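You operate a simulated robot arm through the tools that you are given. There is no shell and no other tool. Be economical: measure what you need, move in short steps, check, and stop when the job is done.

Carry out the task below with a simulated two-armed robot. There is one attempt and no reset: what you move stays moved.

Task
Take the narrow blue tube and leave it on top of the copper coil on the top of the loading dock. Put the slop pail on the small table at the end of the bays away on the top of the corner table. Take the drink can on the right hall drum and put it away on the feed deck. Pick up the pink box marked "Folhanita" from the milk jugs drum with one hand, pass it to the other hand and put it on the cardboard with blue tape. Put the glass jar on the belt top away on the end bench top. Open the locker door. Do these in any order. Set down upright: narrow blue tube, glass jar.

Only the result counts: the job must be done as asked and must still hold three seconds after the hand-in. Knocking over, shifting, dropping, spilling or breaking anything else fails it.

Robot
Two 7-joint arms with fingered hands on one trunk, on a base that drives. Base frame: it is fixed to the floor where the robot stands at the start and does not move with it; the origin is under the middle of the robot, x ahead of it, y to its left, z up; the surface under the hand at the start is at about z = 925. Units: mm, degrees, N and s.
The left shoulder is at the start at [30, 119, 1119], the right one opposite. With the tool pointing down near the work surface each hand reaches from about 380 to 780 mm from the robot's upright axis, wherever it stands, measured 20 degrees to its own side. Places, roughly: cardboard with blue tape [-2800, 5800, 1000]; copper coil (6x6x4 cm) [500, 0, 900]; drink can [-1500, 3000, 750]; end bench top [-8000, 7000, 800]; feed deck [-5400, 6500, 900]; glass jar [-6750, 7000, 1000]; locker door [-12800, 10700, 800]; narrow blue tube (5x5x13 cm) [500, -100, 1000]; pink box [-750, 3750, 750]; slop pail [250, 1500, 750]; top of the corner table [-12600, 11100, 600]. Payload 3.8 kg a hand.
The tool frame of a hand sits at the grasp point between the pads (the TCP): z along the fingers, y along the line on which they close. The tips reach 25 mm beyond it. Largest opening 88 mm; the body of the gripper starts 29 mm behind the TCP. The gripper is a hand of 4 fingers: y runs from the thumb to the fingers, the wrist lies at [-13, -106, -174] in the tool frame, and closing takes about 1.5 s.
Orientation is that of the tool frame in the base frame, as a unit quaternion [x, y, z, w]. With the fingers straight down and the wrist toward the robot, the tool's x, y and z point along [0, 1, 0], [1, 0, 0] and [0, 0, -1] of the base frame.

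Tools
- The arms move only by the tool jog_arm. It takes "left_targets", "right_targets" or both (then of equal length, played together; a hand with none holds still); each is a list of rows, each a list of 6 numbers: the turn, a rotation vector about the tool's x, y, z in degrees, then the shift along the tool's x, y, z in mm. In form: [[rx, ry, rz, dx, dy, dz], ...]. A call has 1 to 8 rows; each row shifts and turns the commanded pose from where the row before left it, along the tool's axes as they then stand. "left_grip" and "right_grip" are, for a hand that has rows, the closure, from 0 (fully open) to 1 (shut), set as the call begins (left out, the last holds). A row lasts 0.2 s, in which the tool goes at most 50 mm and 8.6 degrees; a call with a longer step from one row to the next is refused whole, and so is a gripper value outside its range. Where a pose cannot be reached the arm comes as near as it can. A force on the tool above 40 N (or 10 N above the force at the start of the call, whichever is more), or a blocked arm, ends the call early, and 0.2 s more pass. Each finger travels about 153 mm/s and halts on what it meets, pressing with about 31 N; the grip force reading is that of the motor and also rises with nothing between the fingers. The clock runs only during rows and for 0.2 s after the last one: add rows that do not move to give the fingers time. The reply holds the time, the measured pose of the TCP, the force on the tool along the base axes, the opening and the grip force, in the units named above and with some noise, with the torque about the TCP (base axes, N m) and any sound that the robot's microphone picked up, and new pictures: "show" is both (left out), scene, wrist or none (wrist: the cameras of the hands that moved).
- Cameras (640 x 400 px; columns grow to the right, rows downward): "scene" is now at [60.7, -18, 1669.7]; the picture's right is [-0.24, -0.97, 0.00], its down [-0.69, 0.17, -0.70] and it looks along [0.68, -0.17, -0.72] (base axes); focal length 282 px, centre (320, 200). "left" rides on the left gripper at [-64, -83, -98] in its tool frame; the picture's right is [-0.62, -0.37, 0.69], its down [0.71, -0.63, 0.30] and it looks along [0.32, 0.68, 0.65] (tool axes); focal length 265 px, centre (320, 200). "right" rides on the right gripper at [64, -83, -98] in its tool frame; the picture's right is [-0.62, 0.37, -0.69], its down [-0.71, -0.63, 0.30] and it looks along [-0.32, 0.68, 0.65] (tool axes); focal length 265 px, centre (320, 200). There is no depth. A picture from a camera that has moved, and an enlarged one, comes with that camera's place and axes in the base frame and with its lens.
- move_column(by): slides the trunk up (or, below 0, down) by that many mm; the arms and the scene camera ride with it, the base frame stays. It gives what a move gives, with no picture.
- base_move(legs): drives the robot by 1 to 6 legs, each [ahead, left, turn to the left] in mm, mm and degrees, along the robot's own axes; the way and the turn of a leg run together, so that a leg with both is an arc; at most 1500 mm and 180 degrees a leg. The arms and the cameras ride along, it lands a little off, and it stops where it bumps. It gives what a move gives, and a new picture of the scene camera.
- curl_fingers(index, middle, ring, thumb_bend, thumb_turn, hand): sets how far each is bent, from 0 (flat) to 1 (curled in); at 0.3 the hand is open as for a grip, at 0.7 the pads meet at the TCP. One left out holds its place. A second passes; each finger stops where it meets its share of the squeeze, and holds until it gets a number again. A gripper value or a shape takes the hand back. It gives what a move gives, with no picture; readings hold the bend of each and the force on the fingers (four entries, about 0 where the hand has none), thumb and palm. thumb_turn goes from beside the hand (0) to across from the fingers (1), as for a grip.
- set_grasp(shape, hand): the hand has 4 fingers and takes this shape, open, in about a second: jaw (thumb against the fingers, like two jaws); tri (thumb and two fingers); tip (a fingertip pinch); poke (one finger out to press); point (the index stretched); flat (the hand flat); cup (the hand cupped); fist (a fist). The gripper value then closes the fingers along that shape, each until it touches; the sizes above hold for jaw. It gives what a move gives, with no picture.
- head_to(pan, tilt): turns the head with the scene camera to pan (to the left, within 120 degrees either way) and tilt (down, from -29 to 69), counted from straight ahead of the robot. It gives what a move gives, and a new picture of the scene camera.
- zoom(camera, box): a new picture of the part [left, top, right, bottom] of that camera's present view, enlarged. The clock stands still meanwhile.
- sign_off(): hands the job in; it is judged then, once.

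Go step by step. Nothing tells you exact positions but the pictures and the camera data: compare them with the known pose of the tool, close in by small moves and look again before you grip or let go. The budget is 186 turns and 260 pictures, counting those below and the enlarged ones. Unless the task says otherwise, let go and move clear before handing in, and close with one line.

The tools are called as a command line: name --argument value ..., lists and objects as JSON in quotes. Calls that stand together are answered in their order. jog_arm: Moves the arms, as the interface text tells. Its arguments: {"type":"object","properties":{"left_targets":{"type":"array","items":{"type":"array","items":{"type":"number"}}},"left_grip":{"type":"number"},"right_targets":{"type":"array","items":{"type":"array","items":{"type":"number"}}},"right_grip":{"type":"number"},"show":{"type":"string","enum":["both","scene","wrist","none"]}},"required":[]} The other tools are called the same way: move_column (by) slides the trunk up or down; set_grasp (shape, hand) gives the hand a shape; curl_fingers (index, middle, ring, thumb_bend, thumb_turn, hand) moves the fingers one by one; base_move (legs) drives the base; head_to (pan, tilt) turns the head that bears the scene camera; zoom (camera, box) takes an enlarged picture of a part of a camera's view; sign_off () hands the job in.

At the start:

```text
clock: 0.0
left_ee_pos: [493.6, 106.5, 1226.5]
left_ee_rot: [0.707, 0.707, 0.0, 0.0]
left_ft_force: [0.0, -0.1, 0.7]
left_torque: [0.01, 0.05, 0.01]
left_opening: 87.7
left_grasp_force: 0.1
left_shape: jaw
left_bend: [0.3, 0.3, 0.3, 0.3, 0.98]
left_finger forces: [0.0, 0.1, 0.1, 0.0, 0.0, 0.1]
right_ee_pos: [473.8, -335.4, 1218.2]
right_ee_rot: [0.708, 0.707, 0.001, 0.0]
right_ft_force: [0.4, -0.5, -0.5]
right_torque: [0.01, -0.01, 0.01]
right_opening: 87.9
right_grasp_force: 0.1
right_shape: jaw
right_bend: [0.3, 0.3, 0.3, 0.3, 0.98]
right_finger forces: [0.1, 0.0, 0.0, 0.0, 0.0, 0.0]
trunk travel left (down, up): [-275.0, 315.0]
robot x, y, heading: [1.5, 0.6, 0.2]
head pan, tilt: [-13.8, 45.7]
```

scene: 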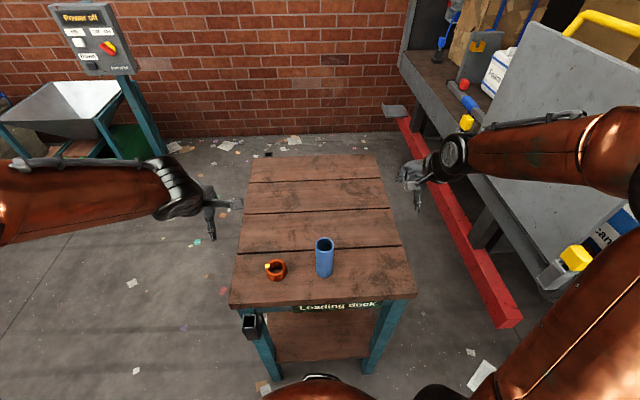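
right: 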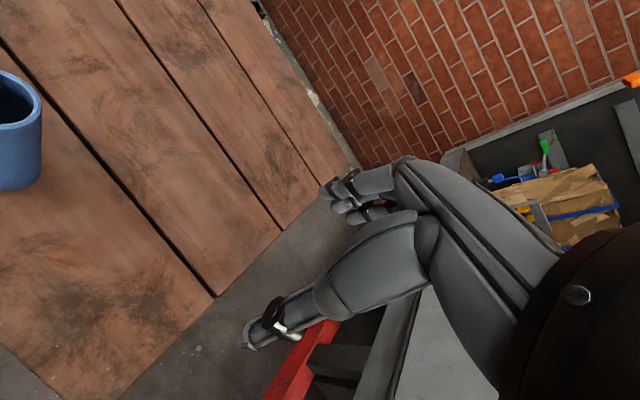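
left: 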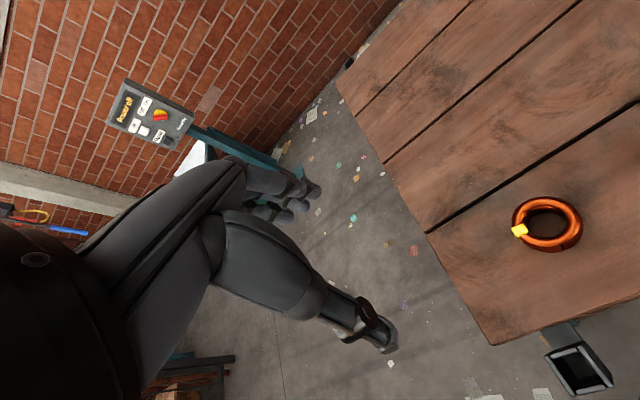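

I see the coil near [506, 1] and the blue tube near [485, -134], with its top at about z 1055. First I move the right hand over the tube and the left hand out of the way.

jog_arm --right_targets '[[0, 0, 0, 40, 2, 0], [0, 0, 0, 40, 2, 0], [0, 0, 0, 40, 2, 0], [0, 0, 0, 40, 2, 0], [0, 0, 0, 41, 3, 0], [0, 0, 0, 0, 0, 30]]' --left_targets '[[0, 0, 0, 40, 0, 0], [0, 0, 0, 40, 0, 0], [0, 0, 0, 40, 0, 0], [0, 0, 0, 30, 0, 0], [0, 0, 0, 0, 0, 0], [0, 0, 0, 0, 0, 0]]'

```text
clock: 1.4
left_ee_pos: [493.3, 256.5, 1226.4]
left_ee_rot: [0.707, 0.707, 0.0, 0.0]
left_ft_force: [-0.2, 0.0, -0.2]
left_torque: [-0.02, 0.0, 0.02]
left_opening: 87.6
left_grasp_force: 0.1
left_shape: jaw
left_bend: [0.3, 0.3, 0.3, 0.3, 0.98]
left_finger forces: [0.0, 0.1, 0.0, 0.0, 0.0, 0.1]
right_ee_pos: [486.0, -136.2, 1189.3]
right_ee_rot: [0.707, 0.707, -0.001, 0.0]
right_ft_force: [0.7, -0.3, 0.6]
right_torque: [-0.01, -0.01, 0.02]
right_opening: 87.5
right_grasp_force: 0.0
right_shape: jaw
right_bend: [0.3, 0.3, 0.3, 0.3, 0.98]
right_finger forces: [0.0, 0.0, 0.1, 0.0, 0.0, 0.0]
trunk travel left (down, up): [-275.0, 315.0]
robot x, y, heading: [1.9, -1.1, -0.2]
head pan, tilt: [-13.8, 45.7]
camera scene: at [61.5, -17.6, 1669.7], right [-0.24, -0.97, 0.0], down [-0.7, 0.17, -0.7], along [0.68, -0.17, -0.72], focal length 282 px, centre (320, 200)
camera right: at [403.8, -71.9, 1285.6], right [0.37, -0.62, 0.69], down [-0.63, -0.72, -0.3], along [0.68, -0.33, -0.65], focal length 265 px, centre (320, 200)
camera left: at [409.7, 192.7, 1324.9], right [-0.37, -0.62, -0.69], down [-0.63, 0.71, -0.3], along [0.68, 0.32, -0.65], focal length 265 px, centre (320, 200)
```

scene: 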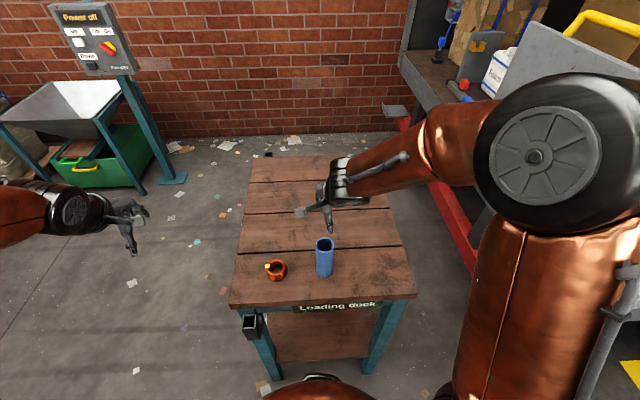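
right: 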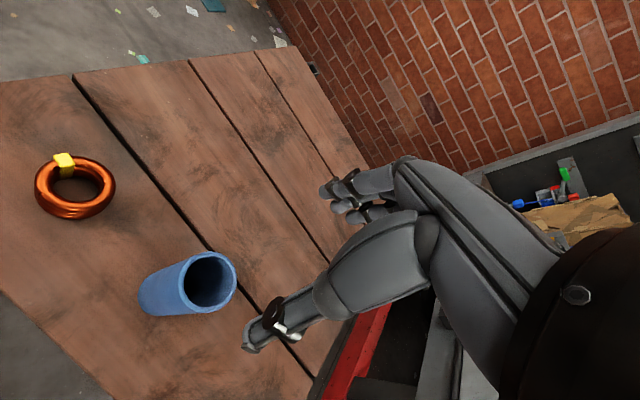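
left: 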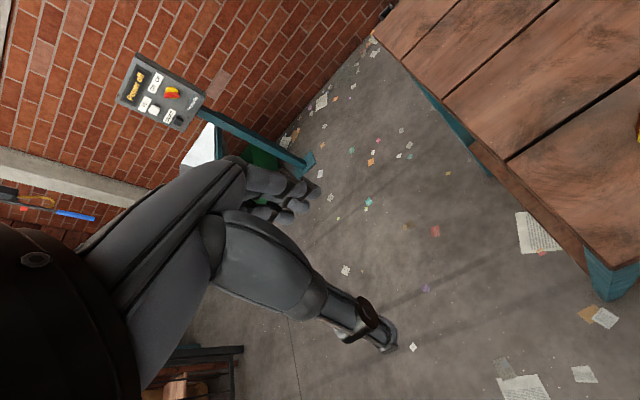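

The tube checks out at about [482, -136], which is right under the hand. I look closely at the coil before gripping.

zoom --camera "right" --box '[0, 120, 260, 340]'

zoom --camera "scene" --box '[240, 190, 380, 300]'

jog_arm --right_targets '[[0, 0, 0, 0, -3, 40], [0, 0, 0, 0, 0, 40], [0, 0, 0, 0, 0, 40], [0, 0, 0, 0, 0, 0]]' --show "both"

```text
1.82 times, centred on (130, 230) of right
camera zoom: at [403.8, -71.9, 1285.6], right [0.37, -0.62, 0.69], down [-0.63, -0.72, -0.3], along [0.68, -0.33, -0.65], focal length 483 px, centre (666, 146)
```

zoom: 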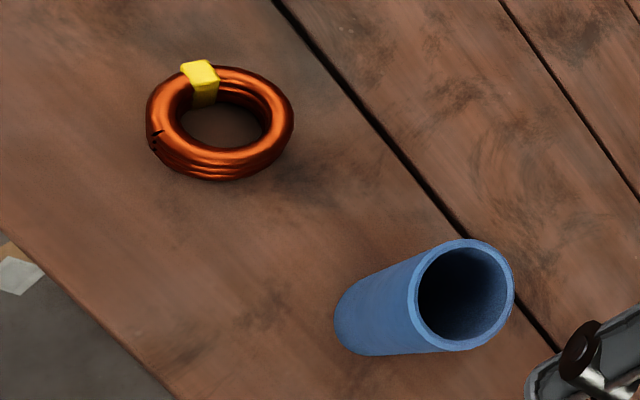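

```text
3.64 times, centred on (310, 245) of scene
camera zoom: at [61.5, -17.6, 1669.7], right [-0.24, -0.97, 0.0], down [-0.7, 0.17, -0.7], along [0.68, -0.17, -0.72], focal length 1024 px, centre (356, 36)
```

zoom: 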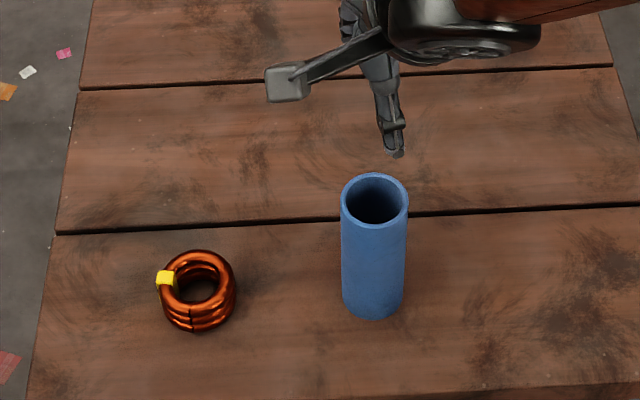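

```text
clock: 2.4
left_ee_pos: [491.8, 256.6, 1226.5]
left_ee_rot: [0.707, 0.707, 0.0, 0.0]
left_ft_force: [0.1, -0.2, 0.3]
left_torque: [0.01, 0.01, 0.02]
left_opening: 87.5
left_grasp_force: 0.1
left_shape: jaw
left_bend: [0.3, 0.3, 0.3, 0.3, 0.98]
left_finger forces: [0.1, 0.0, 0.1, 0.0, 0.0, 0.1]
right_ee_pos: [482.2, -133.7, 1070.7]
right_ee_rot: [0.707, 0.707, 0.0, -0.001]
right_ft_force: [-0.8, 0.1, -0.7]
right_torque: [0.02, -0.01, 0.0]
right_opening: 87.9
right_grasp_force: 0.1
right_shape: jaw
right_bend: [0.3, 0.3, 0.3, 0.3, 0.98]
right_finger forces: [0.0, 0.1, 0.0, 0.0, 0.0, 0.0]
trunk travel left (down, up): [-275.0, 315.0]
robot x, y, heading: [-0.9, 1.9, -0.0]
head pan, tilt: [-13.8, 45.7]
camera scene: at [60.1, -17.4, 1669.8], right [-0.24, -0.97, 0.0], down [-0.69, 0.17, -0.7], along [0.68, -0.17, -0.72], focal length 282 px, centre (320, 200)
camera right: at [399.3, -70.4, 1168.1], right [0.37, -0.62, 0.69], down [-0.63, -0.71, -0.3], along [0.68, -0.32, -0.65], focal length 265 px, centre (320, 200)
```

scene: 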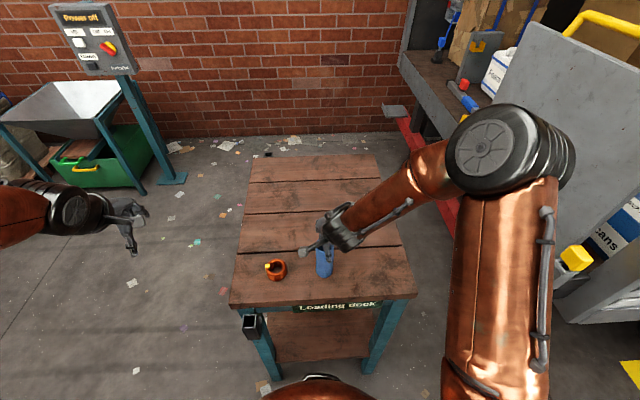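
right: 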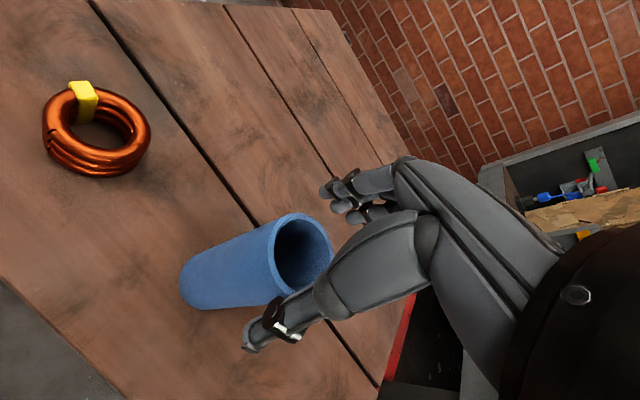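

The tube is between thumb and fingers. I lower 35 mm with a small correction in x and close.

jog_arm --right_targets '[[0, 0, 0, -2, -4, 20], [0, 0, 0, 0, 0, 16], [0, 0, 0, 0, 0, 0]]' --show "wrist"

jog_arm --right_targets '[[0, 0, 0, 0, 0, 0], [0, 0, 0, 0, 0, 0], [0, 0, 0, 0, 0, 0], [0, 0, 0, 0, 0, 0], [0, 0, 0, 0, 0, 0], [0, 0, 0, 0, 0, 0], [0, 0, 0, 0, 0, 0]]' --right_grip 1 --show "wrist"

```text
clock: 3.2
left_ee_pos: [493.5, 256.6, 1227.1]
left_ee_rot: [0.707, 0.707, 0.001, 0.0]
left_ft_force: [0.7, -0.6, 0.2]
left_torque: [0.04, 0.0, 0.02]
left_opening: 87.5
left_grasp_force: 0.0
left_shape: jaw
left_bend: [0.3, 0.3, 0.3, 0.3, 0.98]
left_finger forces: [0.0, 0.0, 0.1, 0.0, 0.0, 0.1]
right_ee_pos: [478.0, -135.2, 1034.2]
right_ee_rot: [0.707, 0.707, 0.0, 0.0]
right_ft_force: [-1.0, 0.5, -0.4]
right_torque: [-0.02, -0.01, -0.01]
right_opening: 88.0
right_grasp_force: 0.1
right_shape: jaw
right_bend: [0.3, 0.3, 0.3, 0.3, 0.98]
right_finger forces: [0.0, 0.0, 0.0, 0.0, 0.1, 0.0]
trunk travel left (down, up): [-275.0, 315.0]
robot x, y, heading: [0.0, -0.8, -0.1]
head pan, tilt: [-13.8, 45.7]
camera right: at [395.9, -71.6, 1131.7], right [0.37, -0.62, 0.69], down [-0.63, -0.71, -0.3], along [0.68, -0.32, -0.65], focal length 265 px, centre (320, 200)
```

right: 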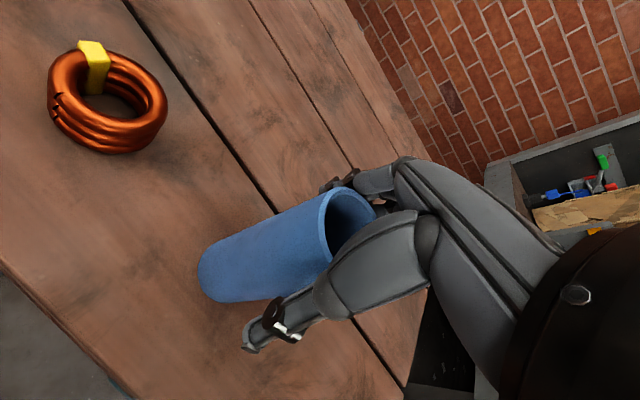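

```text
clock: 4.8
left_ee_pos: [492.9, 256.9, 1226.3]
left_ee_rot: [0.707, 0.707, 0.0, 0.0]
left_ft_force: [0.4, 0.8, 0.8]
left_torque: [0.02, 0.0, 0.0]
left_opening: 87.6
left_grasp_force: 0.0
left_shape: jaw
left_bend: [0.3, 0.3, 0.3, 0.3, 0.98]
left_finger forces: [0.1, 0.0, 0.0, 0.0, 0.0, 0.0]
right_ee_pos: [478.1, -135.1, 1034.0]
right_ee_rot: [0.707, 0.707, 0.0, -0.001]
right_ft_force: [-0.1, -0.4, 0.4]
right_torque: [0.02, 0.02, -0.02]
right_opening: 41.3
right_grasp_force: 30.7
right_shape: jaw
right_bend: [0.74, 0.45, 0.49, 0.72, 1.0]
right_finger forces: [17.6, 8.4, 0.0, 0.0, 27.0, 0.1]
trunk travel left (down, up): [-275.0, 315.0]
robot x, y, heading: [3.1, -2.5, 0.2]
head pan, tilt: [-13.8, 45.7]
camera right: at [396.1, -71.7, 1131.8], right [0.37, -0.62, 0.69], down [-0.63, -0.71, -0.3], along [0.68, -0.32, -0.65], focal length 265 px, centre (320, 200)
```

right: 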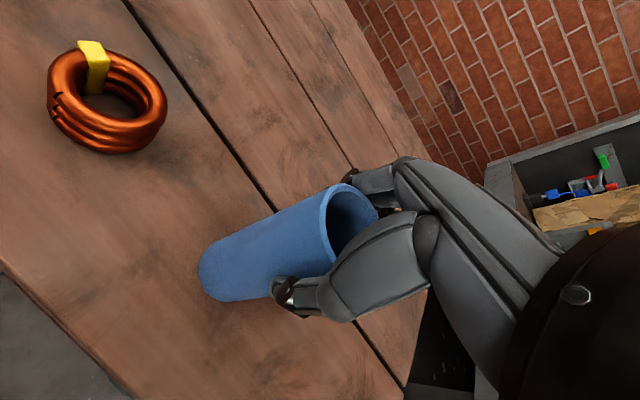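

The grip holds at 31 N. I lift 20 mm and check that the tube stays straight.

jog_arm --right_targets '[[0, 0, 0, 0, 0, -10], [0, 0, 0, 0, 0, -20], [0, 0, 0, 0, 0, -30], [0, 0, 0, 0, 0, 0]]'

zoom --camera "scene" --box '[240, 190, 380, 300]'

```text
clock: 5.8
left_ee_pos: [491.9, 257.5, 1227.2]
left_ee_rot: [0.707, 0.707, 0.0, 0.0]
left_ft_force: [0.9, -1.2, 0.3]
left_torque: [0.03, 0.0, 0.0]
left_opening: 87.7
left_grasp_force: 0.1
left_shape: jaw
left_bend: [0.3, 0.3, 0.3, 0.3, 0.98]
left_finger forces: [0.0, 0.0, 0.1, 0.1, 0.0, 0.0]
right_ee_pos: [476.7, -134.4, 1093.5]
right_ee_rot: [0.707, 0.707, -0.001, 0.0]
right_ft_force: [0.4, -1.1, -0.6]
right_torque: [0.02, 0.0, 0.0]
right_opening: 41.1
right_grasp_force: 30.9
right_shape: jaw
right_bend: [0.74, 0.45, 0.49, 0.72, 1.0]
right_finger forces: [17.6, 8.3, 0.2, 0.1, 27.0, 0.0]
trunk travel left (down, up): [-275.0, 315.0]
robot x, y, heading: [0.8, 1.8, 0.1]
head pan, tilt: [-13.8, 45.7]
camera scene: at [61.4, -18.1, 1669.7], right [-0.24, -0.97, 0.0], down [-0.7, 0.17, -0.7], along [0.68, -0.17, -0.72], focal length 282 px, centre (320, 200)
camera right: at [394.8, -71.0, 1191.4], right [0.37, -0.62, 0.69], down [-0.63, -0.71, -0.3], along [0.68, -0.32, -0.65], focal length 265 px, centre (320, 200)
```

scene: 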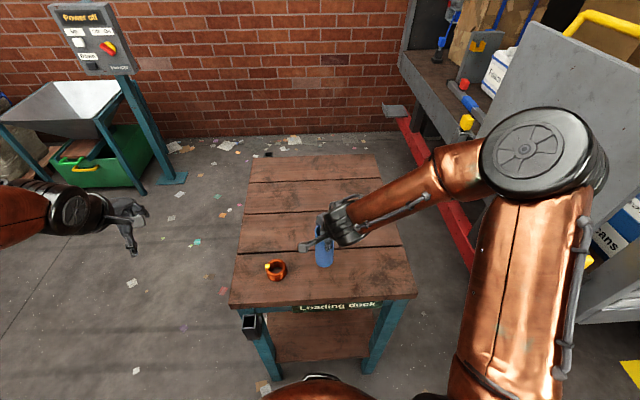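
right: 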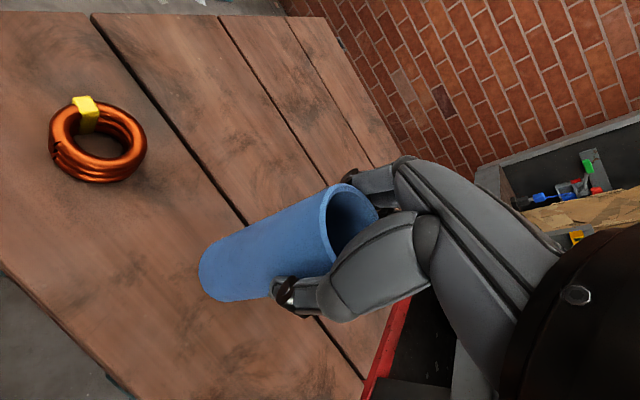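

```text
3.64 times, centred on (310, 245) of scene
camera zoom: at [61.4, -18.1, 1669.7], right [-0.24, -0.97, 0.0], down [-0.7, 0.17, -0.7], along [0.68, -0.17, -0.72], focal length 1024 px, centre (356, 36)
```

zoom: 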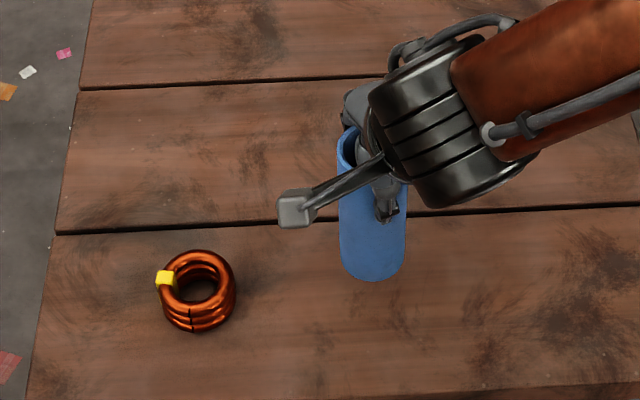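

The tube hangs straight, centred within a few mm of the TCP. The coil is at about [501, -1] and I carry the tube over it.

jog_arm --right_targets '[[0, 0, 0, 0, 0, -25], [0, 0, 0, 35, 7, 0], [0, 0, 0, 35, 7, 0], [0, 0, 0, 35, 7, 0], [0, 0, 0, 29, 6, 0], [0, 0, 0, 0, 0, 0], [0, 0, 0, 0, 0, 0]]'

zoom --camera "scene" --box '[220, 190, 360, 300]'

```text
clock: 7.4
left_ee_pos: [492.5, 256.5, 1227.0]
left_ee_rot: [0.707, 0.707, 0.001, 0.0]
left_ft_force: [0.3, 0.7, 0.7]
left_torque: [0.05, 0.0, -0.01]
left_opening: 87.6
left_grasp_force: 0.1
left_shape: jaw
left_bend: [0.3, 0.3, 0.3, 0.3, 0.98]
left_finger forces: [0.1, 0.0, 0.0, 0.0, 0.0, 0.1]
right_ee_pos: [502.6, -1.1, 1117.0]
right_ee_rot: [0.707, 0.707, 0.0, 0.0]
right_ft_force: [0.2, -0.5, 0.1]
right_torque: [-0.03, 0.01, -0.02]
right_opening: 41.2
right_grasp_force: 30.8
right_shape: jaw
right_bend: [0.74, 0.45, 0.49, 0.72, 1.0]
right_finger forces: [17.8, 8.6, 0.1, 0.0, 27.1, 0.0]
trunk travel left (down, up): [-275.0, 315.0]
robot x, y, heading: [-0.5, -2.8, 0.0]
head pan, tilt: [-13.8, 45.7]
camera scene: at [61.0, -17.4, 1669.7], right [-0.24, -0.97, 0.0], down [-0.69, 0.17, -0.7], along [0.68, -0.17, -0.72], focal length 282 px, centre (320, 200)
camera right: at [420.6, 62.3, 1215.1], right [0.37, -0.62, 0.69], down [-0.63, -0.71, -0.3], along [0.68, -0.32, -0.65], focal length 265 px, centre (320, 200)
```

scene: 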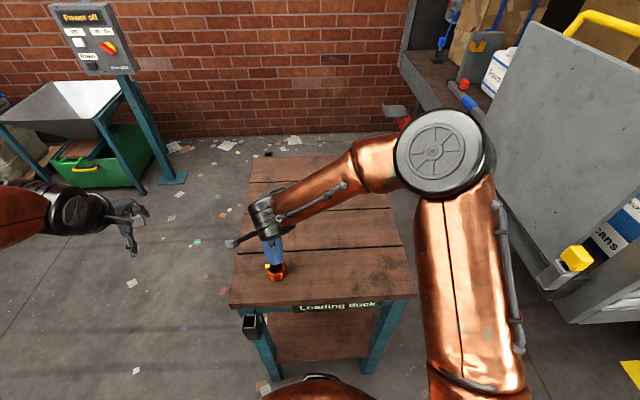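
right: 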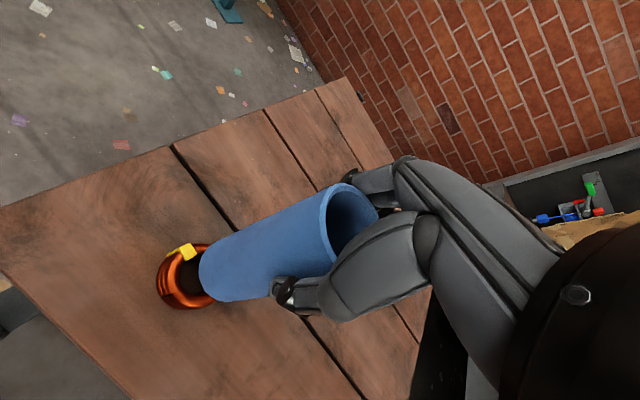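

```text
3.64 times, centred on (290, 245) of scene
camera zoom: at [61.0, -17.4, 1669.7], right [-0.24, -0.97, 0.0], down [-0.69, 0.17, -0.7], along [0.68, -0.17, -0.72], focal length 1024 px, centre (429, 36)
```

zoom: 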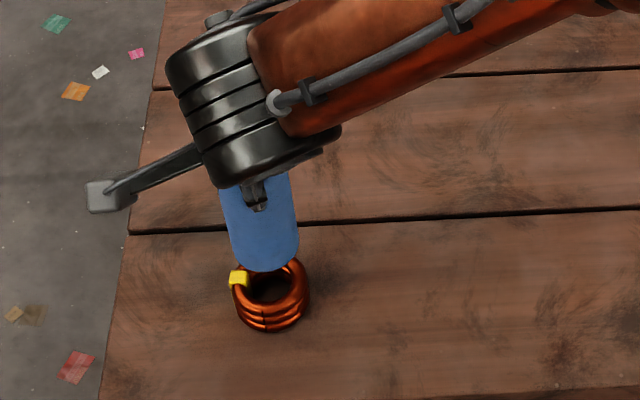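

The tube is centred over the coil. I lower it until contact.

jog_arm --right_targets '[[0, 0, 0, 0, 0, 20], [0, 0, 0, 0, 0, 14], [0, 0, 0, 0, 0, 0]]' --show "wrist"

zoom --camera "scene" --box '[220, 190, 360, 300]'

```text
clock: 8.2
left_ee_pos: [491.9, 256.8, 1226.9]
left_ee_rot: [0.707, 0.707, 0.0, 0.0]
left_ft_force: [-0.2, -0.5, -0.1]
left_torque: [-0.01, 0.0, 0.02]
left_opening: 87.8
left_grasp_force: 0.0
left_shape: jaw
left_bend: [0.3, 0.3, 0.3, 0.3, 0.98]
left_finger forces: [0.1, 0.0, 0.1, 0.1, 0.0, 0.0]
right_ee_pos: [503.1, -0.9, 1082.0]
right_ee_rot: [0.707, 0.707, 0.0, 0.0]
right_ft_force: [-0.5, -0.5, -1.1]
right_torque: [-0.01, 0.01, 0.01]
right_opening: 40.9
right_grasp_force: 30.4
right_shape: jaw
right_bend: [0.74, 0.45, 0.49, 0.72, 1.0]
right_finger forces: [17.7, 8.4, 0.2, 0.0, 27.0, 0.0]
trunk travel left (down, up): [-275.0, 315.0]
robot x, y, heading: [2.7, 3.0, 0.0]
head pan, tilt: [-13.8, 45.7]
camera right: at [420.8, 61.9, 1180.1], right [0.37, -0.62, 0.69], down [-0.63, -0.71, -0.3], along [0.68, -0.32, -0.65], focal length 265 px, centre (320, 200)
```

right: 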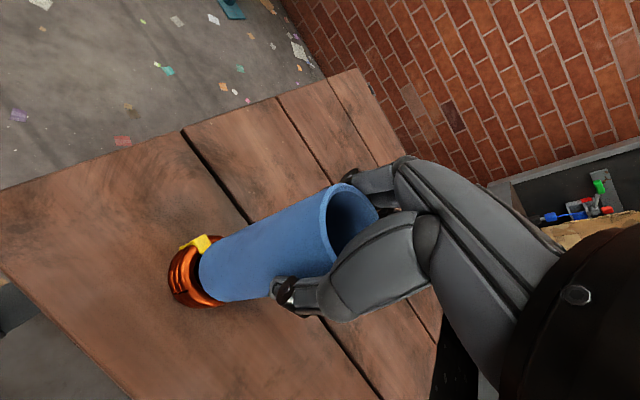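

```text
3.64 times, centred on (290, 245) of scene
camera zoom: at [60.5, -17.9, 1669.8], right [-0.24, -0.97, 0.0], down [-0.69, 0.17, -0.7], along [0.68, -0.17, -0.72], focal length 1024 px, centre (429, 36)
```

zoom: 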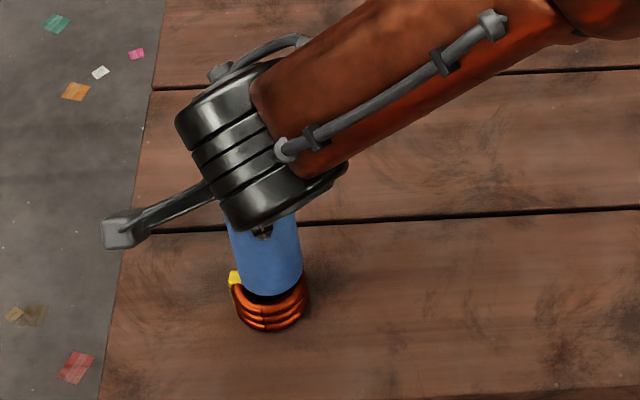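

About 9 mm remains. I lower in small steps and watch the force.

jog_arm --right_targets '[[0, 0, 0, -2, 0, 3], [0, 0, 0, 0, 0, 3], [0, 0, 0, 0, 0, 2], [0, 0, 0, 0, 0, 1], [0, 0, 0, 0, 0, 0]]' --show "none"

zoom --camera "scene" --box '[220, 190, 360, 300]'

```text
clock: 9.4
left_ee_pos: [492.0, 257.1, 1226.2]
left_ee_rot: [0.707, 0.707, 0.0, 0.001]
left_ft_force: [-0.1, -1.1, 0.4]
left_torque: [0.03, -0.06, -0.02]
left_opening: 87.9
left_grasp_force: 0.1
left_shape: jaw
left_bend: [0.3, 0.3, 0.3, 0.3, 0.98]
left_finger forces: [0.0, 0.0, 0.0, 0.0, 0.2, 0.0]
right_ee_pos: [504.4, -3.6, 1072.9]
right_ee_rot: [0.707, 0.707, 0.0, 0.0]
right_ft_force: [-0.7, -0.2, -0.9]
right_torque: [-0.02, 0.0, -0.01]
right_opening: 41.1
right_grasp_force: 31.2
right_shape: jaw
right_bend: [0.74, 0.45, 0.49, 0.72, 1.0]
right_finger forces: [17.7, 8.5, 0.2, 0.0, 26.9, 0.0]
trunk travel left (down, up): [-275.0, 315.0]
robot x, y, heading: [-0.0, -1.9, -0.0]
head pan, tilt: [-13.8, 45.7]
```

```text
3.64 times, centred on (290, 245) of scene
camera zoom: at [60.8, -17.8, 1669.7], right [-0.24, -0.97, 0.0], down [-0.69, 0.17, -0.7], along [0.68, -0.17, -0.72], focal length 1024 px, centre (429, 36)
```

zoom: 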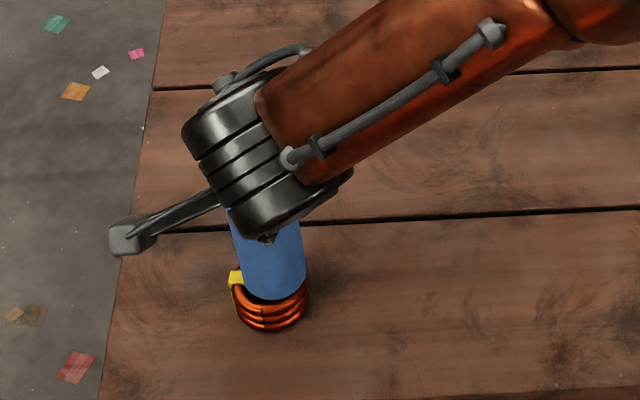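

No contact yet. I keep lowering in 1.5 mm steps.

jog_arm --right_targets '[[0, 0, 0, 1, 0, 1.5], [0, 0, 0, 0, 0, 1.5], [0, 0, 0, 0, 0, 1.5], [0, 0, 0, 0, 0, 0]]' --show "none"

zoom --camera "scene" --box '[220, 190, 360, 300]'

```text
clock: 10.4
left_ee_pos: [492.3, 256.0, 1225.9]
left_ee_rot: [0.707, 0.707, 0.0, 0.001]
left_ft_force: [0.7, -0.6, -0.1]
left_torque: [0.0, -0.02, -0.01]
left_opening: 87.2
left_grasp_force: 0.1
left_shape: jaw
left_bend: [0.3, 0.3, 0.3, 0.3, 0.98]
left_finger forces: [0.0, 0.1, 0.0, 0.1, 0.0, 0.1]
right_ee_pos: [504.5, -3.3, 1069.9]
right_ee_rot: [0.707, 0.707, 0.0, 0.0]
right_ft_force: [-0.7, 0.4, -0.2]
right_torque: [0.01, 0.0, 0.02]
right_opening: 40.9
right_grasp_force: 30.8
right_shape: jaw
right_bend: [0.74, 0.45, 0.49, 0.72, 1.0]
right_finger forces: [17.7, 8.4, 0.1, 0.0, 26.9, 0.1]
trunk travel left (down, up): [-275.0, 315.0]
robot x, y, heading: [2.4, 3.0, 0.2]
head pan, tilt: [-13.8, 45.7]
```

```text
3.64 times, centred on (290, 245) of scene
camera zoom: at [60.7, -17.8, 1669.8], right [-0.24, -0.97, 0.0], down [-0.69, 0.17, -0.7], along [0.68, -0.17, -0.72], focal length 1024 px, centre (429, 36)
```

zoom: 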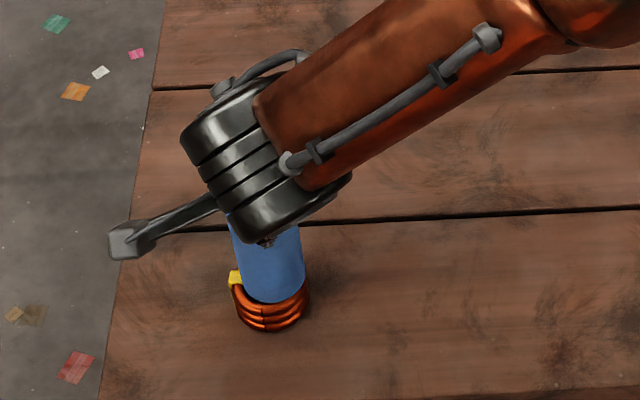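

jog_arm --right_targets '[[0, 0, 0, 0, 0, 1.5], [0, 0, 0, 0, 0, 1.5], [0, 0, 0, 0, 0, 0]]' --show "none"

jog_arm --right_targets '[[0, 0, 0, 0, 0, 1.5], [0, 0, 0, 0, 0, 1], [0, 0, 0, 0, 0, 0]]' --show "none"

zoom --camera "scene" --box '[220, 190, 360, 300]'

```text
clock: 11.2
left_ee_pos: [492.5, 256.1, 1228.5]
left_ee_rot: [0.707, 0.707, 0.0, 0.0]
left_ft_force: [-0.8, 0.1, -0.2]
left_torque: [0.01, 0.02, 0.01]
left_opening: 87.7
left_grasp_force: 0.1
left_shape: jaw
left_bend: [0.3, 0.3, 0.3, 0.3, 0.98]
left_finger forces: [0.1, 0.0, 0.0, 0.1, 0.0, 0.0]
right_ee_pos: [504.3, -1.8, 1067.5]
right_ee_rot: [0.707, 0.707, 0.001, 0.002]
right_ft_force: [-0.8, -0.2, 11.6]
right_torque: [-0.06, -0.07, 0.03]
right_opening: 41.6
right_grasp_force: 31.1
right_shape: jaw
right_bend: [0.74, 0.45, 0.49, 0.72, 1.0]
right_finger forces: [17.7, 9.3, 0.2, 0.1, 28.5, 0.0]
trunk travel left (down, up): [-275.0, 315.0]
robot x, y, heading: [0.0, 1.1, -0.1]
head pan, tilt: [-13.8, 45.7]
```

```text
clock: 12.0
left_ee_pos: [489.1, 256.1, 1228.6]
left_ee_rot: [0.707, 0.707, 0.0, 0.001]
left_ft_force: [0.6, -0.4, -0.4]
left_torque: [-0.07, -0.01, 0.0]
left_opening: 87.8
left_grasp_force: 0.0
left_shape: jaw
left_bend: [0.3, 0.3, 0.3, 0.3, 0.98]
left_finger forces: [0.0, 0.0, 0.0, 0.1, 0.0, 0.0]
right_ee_pos: [504.4, -2.1, 1067.8]
right_ee_rot: [0.707, 0.707, 0.002, 0.002]
right_ft_force: [0.0, 0.4, 29.6]
right_torque: [-0.02, -0.16, -0.05]
right_opening: 42.0
right_grasp_force: 30.8
right_shape: jaw
right_bend: [0.74, 0.45, 0.49, 0.72, 1.0]
right_finger forces: [19.8, 10.8, 0.3, 0.1, 30.9, 0.0]
trunk travel left (down, up): [-275.0, 315.0]
robot x, y, heading: [-5.2, -2.4, -0.3]
head pan, tilt: [-13.8, 45.7]
```

```text
3.64 times, centred on (290, 245) of scene
camera zoom: at [57.6, -17.9, 1670.0], right [-0.24, -0.97, 0.0], down [-0.69, 0.17, -0.7], along [0.68, -0.17, -0.71], focal length 1024 px, centre (429, 36)
```

zoom: 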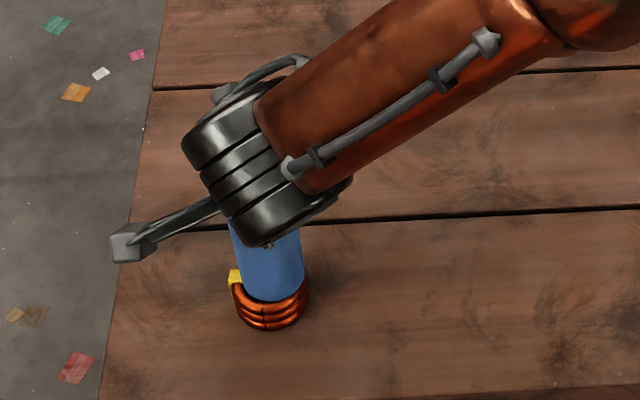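

Contact was at z about 1067.5. I relax the load by 2.5 mm and open the hand gently.

jog_arm --right_targets '[[0, 0, 0, 0, 0, -1.5], [0, 0, 0, 0, 0, -1], [0, 0, 0, 0, 0, 0]]' --show "none"

jog_arm --right_targets '[[0, 0, 0, 0, 0, 0], [0, 0, 0, 0, 0, 0], [0, 0, 0, 0, 0, 0], [0, 0, 0, 0, 0, 0], [0, 0, 0, 0, 0, 0]]' --right_grip 0 --show "both"

```text
clock: 12.8
left_ee_pos: [491.2, 255.9, 1228.4]
left_ee_rot: [0.707, 0.708, 0.001, 0.001]
left_ft_force: [-0.4, -0.6, 0.1]
left_torque: [0.02, 0.0, 0.01]
left_opening: 87.8
left_grasp_force: 0.1
left_shape: jaw
left_bend: [0.3, 0.3, 0.3, 0.3, 0.98]
left_finger forces: [0.0, 0.0, 0.0, 0.0, 0.0, 0.1]
right_ee_pos: [503.4, -3.4, 1068.0]
right_ee_rot: [0.707, 0.707, 0.0, 0.0]
right_ft_force: [2.1, 0.6, 19.8]
right_torque: [0.03, -0.23, -0.02]
right_opening: 41.9
right_grasp_force: 31.3
right_shape: jaw
right_bend: [0.74, 0.44, 0.49, 0.72, 1.0]
right_finger forces: [19.9, 10.7, 0.3, 0.1, 29.5, 0.1]
trunk travel left (down, up): [-275.0, 315.0]
robot x, y, heading: [-3.7, 0.1, 0.1]
head pan, tilt: [-13.8, 45.7]
```

```text
clock: 14.0
left_ee_pos: [492.0, 256.2, 1227.1]
left_ee_rot: [0.707, 0.707, 0.0, 0.0]
left_ft_force: [-0.9, -0.3, 0.5]
left_torque: [0.0, 0.0, 0.0]
left_opening: 87.6
left_grasp_force: 0.1
left_shape: jaw
left_bend: [0.3, 0.3, 0.3, 0.3, 0.98]
left_finger forces: [0.1, 0.1, 0.0, 0.0, 0.0, 0.1]
right_ee_pos: [504.6, -2.8, 1067.2]
right_ee_rot: [0.707, 0.707, 0.0, 0.0]
right_ft_force: [0.3, 0.8, 0.7]
right_torque: [-0.01, 0.01, -0.01]
right_opening: 87.6
right_grasp_force: 0.1
right_shape: jaw
right_bend: [0.3, 0.3, 0.3, 0.3, 0.98]
right_finger forces: [0.0, 0.0, 0.0, 0.1, 0.0, 0.0]
trunk travel left (down, up): [-275.0, 315.0]
robot x, y, heading: [-0.2, -1.1, -0.0]
head pan, tilt: [-13.8, 45.7]
camera scene: at [60.5, -17.8, 1669.7], right [-0.24, -0.97, 0.0], down [-0.69, 0.17, -0.7], along [0.68, -0.17, -0.72], focal length 282 px, centre (320, 200)
camera right: at [422.0, 60.9, 1164.9], right [0.37, -0.62, 0.69], down [-0.63, -0.71, -0.3], along [0.68, -0.32, -0.65], focal length 265 px, centre (320, 200)
```

scene: 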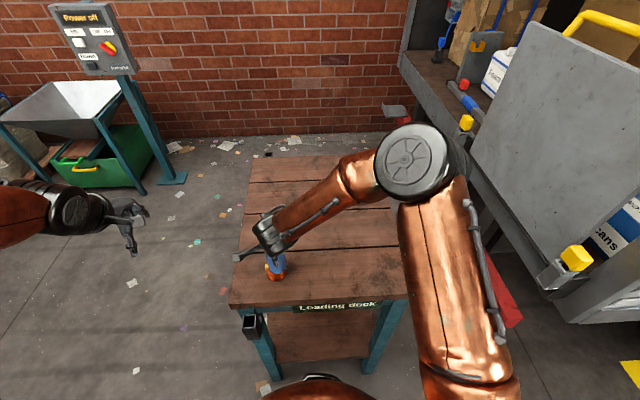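
right: 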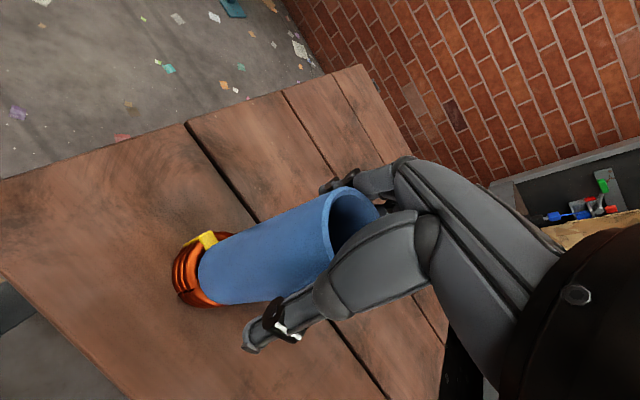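

The tube stands free. I lift the hand straight up, clear of it.

jog_arm --right_targets '[[0, 0, 0, 0, 0, -15], [0, 0, 0, 0, 0, -35], [0, 0, 0, 0, 0, -40], [0, 0, 0, 0, 0, -40], [0, 0, 0, 0, 0, -40], [0, 0, 0, -45, 0, 0], [0, 0, 0, -45, 0, 0], [0, 0, 0, -45, 0, 0]]' --show "scene"

zoom --camera "scene" --box '[220, 190, 360, 300]'

head_to --pan 80 --tilt 25

```text
clock: 15.8
left_ee_pos: [493.7, 254.9, 1227.7]
left_ee_rot: [0.707, 0.707, 0.0, 0.001]
left_ft_force: [-0.2, 0.0, -0.5]
left_torque: [-0.01, 0.02, 0.01]
left_opening: 87.4
left_grasp_force: 0.1
left_shape: jaw
left_bend: [0.3, 0.3, 0.3, 0.3, 0.98]
left_finger forces: [0.1, 0.0, 0.0, 0.0, 0.0, 0.1]
right_ee_pos: [507.7, -141.7, 1240.9]
right_ee_rot: [0.707, 0.707, 0.0, 0.0]
right_ft_force: [-0.4, 0.4, -0.3]
right_torque: [0.01, 0.01, 0.02]
right_opening: 87.7
right_grasp_force: 0.1
right_shape: jaw
right_bend: [0.3, 0.3, 0.3, 0.3, 0.98]
right_finger forces: [0.0, 0.0, 0.0, 0.0, 0.1, 0.0]
trunk travel left (down, up): [-275.0, 315.0]
robot x, y, heading: [-0.8, -0.3, -0.2]
head pan, tilt: [-13.8, 45.7]
camera scene: at [60.4, -19.1, 1669.7], right [-0.24, -0.97, 0.0], down [-0.69, 0.17, -0.7], along [0.68, -0.17, -0.72], focal length 282 px, centre (320, 200)
```

scene: 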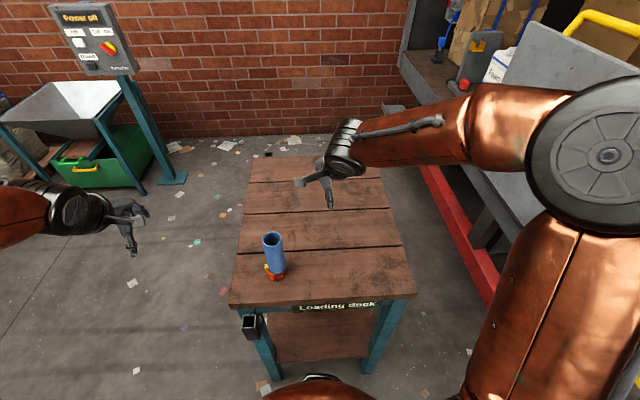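

```text
3.64 times, centred on (290, 245) of scene
camera zoom: at [60.4, -19.1, 1669.7], right [-0.24, -0.97, 0.0], down [-0.69, 0.17, -0.7], along [0.68, -0.17, -0.72], focal length 1024 px, centre (429, 36)
```

zoom: 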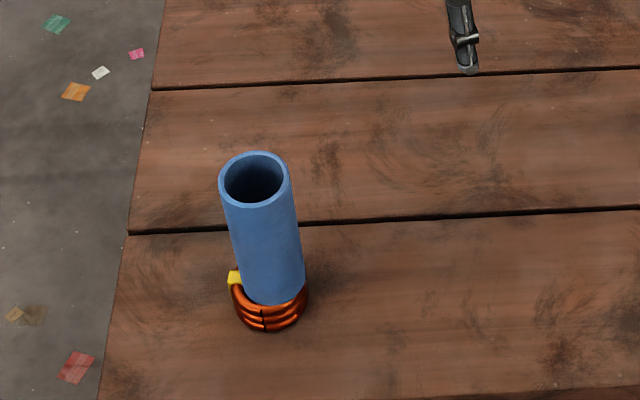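

```text
clock: 17.5
left_ee_pos: [492.6, 256.4, 1227.0]
left_ee_rot: [0.707, 0.707, 0.0, 0.0]
left_ft_force: [-0.1, 0.4, 0.0]
left_torque: [0.0, 0.0, -0.01]
left_opening: 87.6
left_grasp_force: 0.0
left_shape: jaw
left_bend: [0.3, 0.3, 0.3, 0.3, 0.98]
left_finger forces: [0.0, 0.0, 0.0, 0.0, 0.0, 0.1]
right_ee_pos: [506.4, -139.1, 1240.4]
right_ee_rot: [0.707, 0.707, 0.0, 0.0]
right_ft_force: [0.2, 0.2, 0.3]
right_torque: [0.01, 0.01, -0.03]
right_opening: 87.6
right_grasp_force: 0.0
right_shape: jaw
right_bend: [0.3, 0.3, 0.3, 0.3, 0.98]
right_finger forces: [0.0, 0.0, 0.1, 0.0, 0.0, 0.1]
trunk travel left (down, up): [-275.0, 315.0]
robot x, y, heading: [0.2, 1.9, 0.0]
head pan, tilt: [80.0, 25.0]
camera scene: at [-1.7, 92.1, 1701.3], right [0.98, -0.17, 0.0], down [-0.07, -0.42, -0.91], along [0.16, 0.89, -0.42], focal length 282 px, centre (320, 200)
```

scene: 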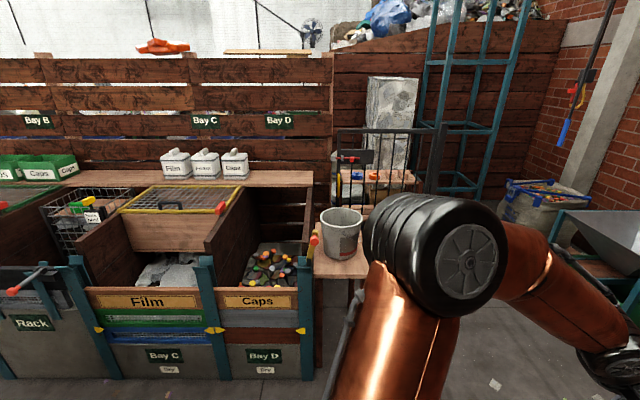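

The tube stands well on the coil. The slop pail is on the small table at the end of the bays, to the left, so I look at it closely and survey around.

zoom --camera "scene" --box '[270, 160, 430, 290]'

head_to --pan 120 --tilt 15

```text
3.08 times, centred on (350, 225) of scene
camera zoom: at [-1.7, 92.1, 1701.3], right [0.98, -0.17, 0.0], down [-0.07, -0.42, -0.91], along [0.16, 0.89, -0.42], focal length 866 px, centre (228, 123)
```

zoom: 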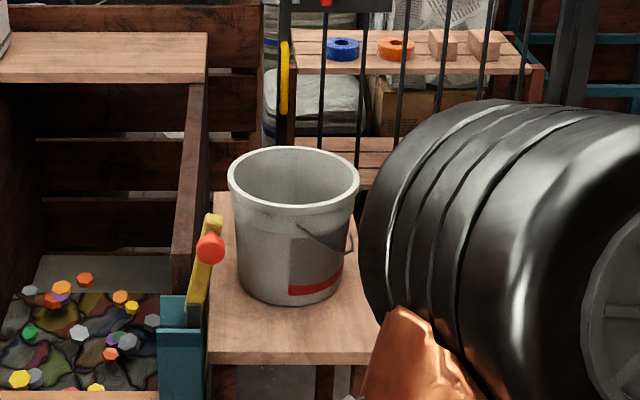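

```text
clock: 18.6
left_ee_pos: [491.4, 256.8, 1226.7]
left_ee_rot: [0.707, 0.707, 0.0, 0.0]
left_ft_force: [-0.2, -0.5, 0.0]
left_torque: [-0.04, -0.02, 0.0]
left_opening: 87.3
left_grasp_force: 0.1
left_shape: jaw
left_bend: [0.3, 0.3, 0.3, 0.3, 0.98]
left_finger forces: [0.0, 0.0, 0.0, 0.0, 0.0, 0.0]
right_ee_pos: [507.3, -139.9, 1240.1]
right_ee_rot: [0.707, 0.707, 0.0, 0.0]
right_ft_force: [-1.0, -0.7, -0.7]
right_torque: [-0.01, 0.05, -0.03]
right_opening: 87.6
right_grasp_force: 0.0
right_shape: jaw
right_bend: [0.3, 0.3, 0.3, 0.3, 0.98]
right_finger forces: [0.1, 0.1, 0.0, 0.0, 0.1, 0.1]
trunk travel left (down, up): [-275.0, 315.0]
robot x, y, heading: [-1.8, 2.1, -0.0]
head pan, tilt: [120.0, 15.0]
camera scene: at [-64.4, 82.3, 1717.5], right [0.87, 0.5, 0.0], down [0.13, -0.22, -0.97], along [-0.48, 0.84, -0.26], focal length 282 px, centre (320, 200)
```

scene: 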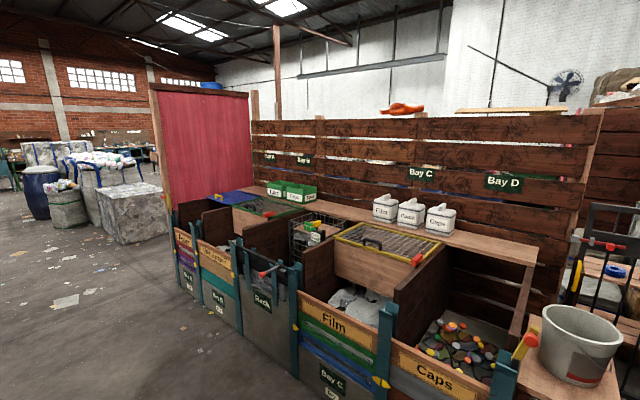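

The pail stands on a small table right of the bays, around x 390, y 1550. I drive to face it and look down at it.

base_move --legs '[[0, 650, 0], [350, 0, 0], [0, 0, 90]]'

head_to --pan 0 --tilt 40

```text
clock: 27.9
left_ee_pos: [89.8, 1140.6, 1227.3]
left_ee_rot: [-0.005, 1.0, -0.001, 0.0]
left_ft_force: [0.5, -0.8, -0.6]
left_torque: [-0.01, 0.0, 0.02]
left_opening: 87.7
left_grasp_force: 0.0
left_shape: jaw
left_bend: [0.3, 0.3, 0.3, 0.3, 0.98]
left_finger forces: [0.1, 0.0, 0.0, 0.0, 0.0, 0.0]
right_ee_pos: [486.8, 1158.8, 1240.3]
right_ee_rot: [-0.004, 1.0, 0.0, 0.0]
right_ft_force: [-0.2, 0.4, -0.4]
right_torque: [0.0, 0.02, -0.01]
right_opening: 87.6
right_grasp_force: 0.1
right_shape: jaw
right_bend: [0.3, 0.3, 0.3, 0.3, 0.98]
right_finger forces: [0.0, 0.0, 0.0, 0.0, 0.0, 0.1]
trunk travel left (down, up): [-275.0, 315.0]
robot x, y, heading: [350.3, 649.8, 90.4]
head pan, tilt: [120.0, 15.0]
camera scene: at [272.0, 584.6, 1717.5], right [-0.51, 0.86, 0.0], down [0.22, 0.13, -0.97], along [-0.83, -0.49, -0.26], focal length 282 px, centre (320, 200)
```

scene: 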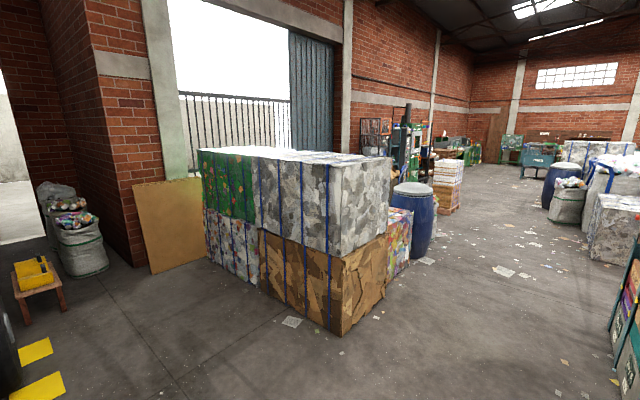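

```text
clock: 29.9
left_ee_pos: [90.6, 1141.2, 1226.7]
left_ee_rot: [-0.004, 1.0, 0.001, 0.0]
left_ft_force: [-1.1, 0.3, -0.1]
left_torque: [-0.03, 0.03, -0.04]
left_opening: 87.7
left_grasp_force: 0.0
left_shape: jaw
left_bend: [0.3, 0.3, 0.3, 0.3, 0.98]
left_finger forces: [0.0, 0.0, 0.1, 0.0, 0.1, 0.0]
right_ee_pos: [487.6, 1158.9, 1240.4]
right_ee_rot: [-0.004, 1.0, -0.001, 0.001]
right_ft_force: [-0.6, 0.7, -0.5]
right_torque: [0.0, 0.02, -0.02]
right_opening: 87.9
right_grasp_force: 0.0
right_shape: jaw
right_bend: [0.3, 0.3, 0.3, 0.3, 0.98]
right_finger forces: [0.0, 0.0, 0.0, 0.0, 0.1, 0.0]
trunk travel left (down, up): [-275.0, 315.0]
robot x, y, heading: [348.8, 651.2, 90.7]
head pan, tilt: [0.0, 40.0]
camera scene: at [351.8, 717.0, 1678.0], right [1.0, 0.01, 0.0], down [0.01, -0.64, -0.77], along [-0.01, 0.77, -0.64], focal length 282 px, centre (320, 200)
```

scene: 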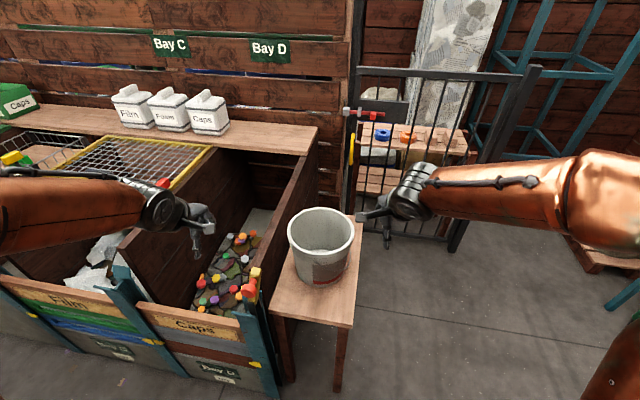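

The pail's rim looks about 225 mm wide, centred near [347, 1386], with its rim at z about 977. I zoom to see its handle and contents.

zoom --camera "scene" --box '[260, 190, 390, 300]'

zoom --camera "right" --box '[0, 0, 640, 400]'

zoom --camera "left" --box '[0, 0, 640, 400]'

```text
3.64 times, centred on (325, 245) of scene
camera zoom: at [351.8, 717.0, 1678.0], right [1.0, 0.01, 0.0], down [0.01, -0.64, -0.77], along [-0.01, 0.77, -0.64], focal length 1024 px, centre (302, 36)
```

zoom: 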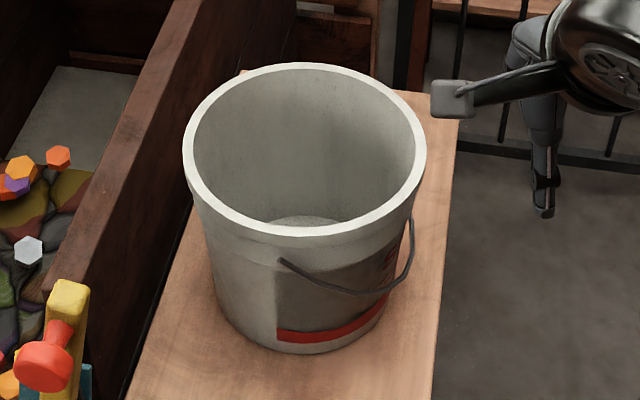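

```text
1.00 times, centred on (320, 200) of right (not enlarged: the box is as wide or as high as the picture)
camera zoom: at [423.8, 1074.0, 1337.7], right [0.62, 0.37, 0.69], down [0.72, -0.62, -0.3], along [0.32, 0.69, -0.65], focal length 265 px, centre (320, 200)
```

zoom: 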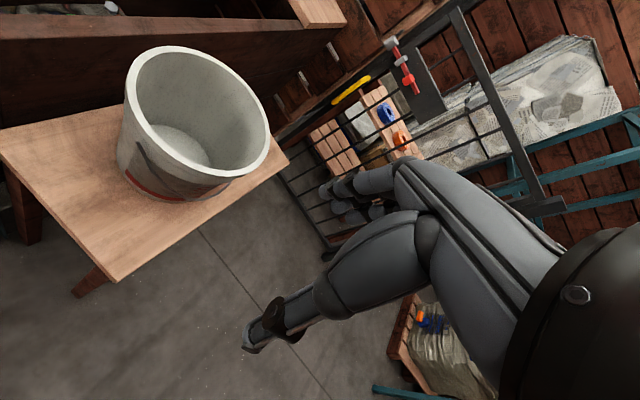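

```text
1.00 times, centred on (320, 200) of left (not enlarged: the box is as wide or as high as the picture)
camera zoom: at [155.0, 1058.0, 1325.1], right [0.62, -0.36, -0.69], down [-0.71, -0.64, -0.3], along [-0.33, 0.68, -0.65], focal length 265 px, centre (320, 200)
```

zoom: 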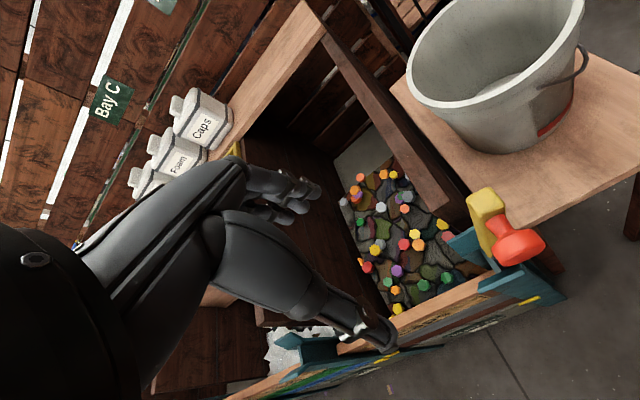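

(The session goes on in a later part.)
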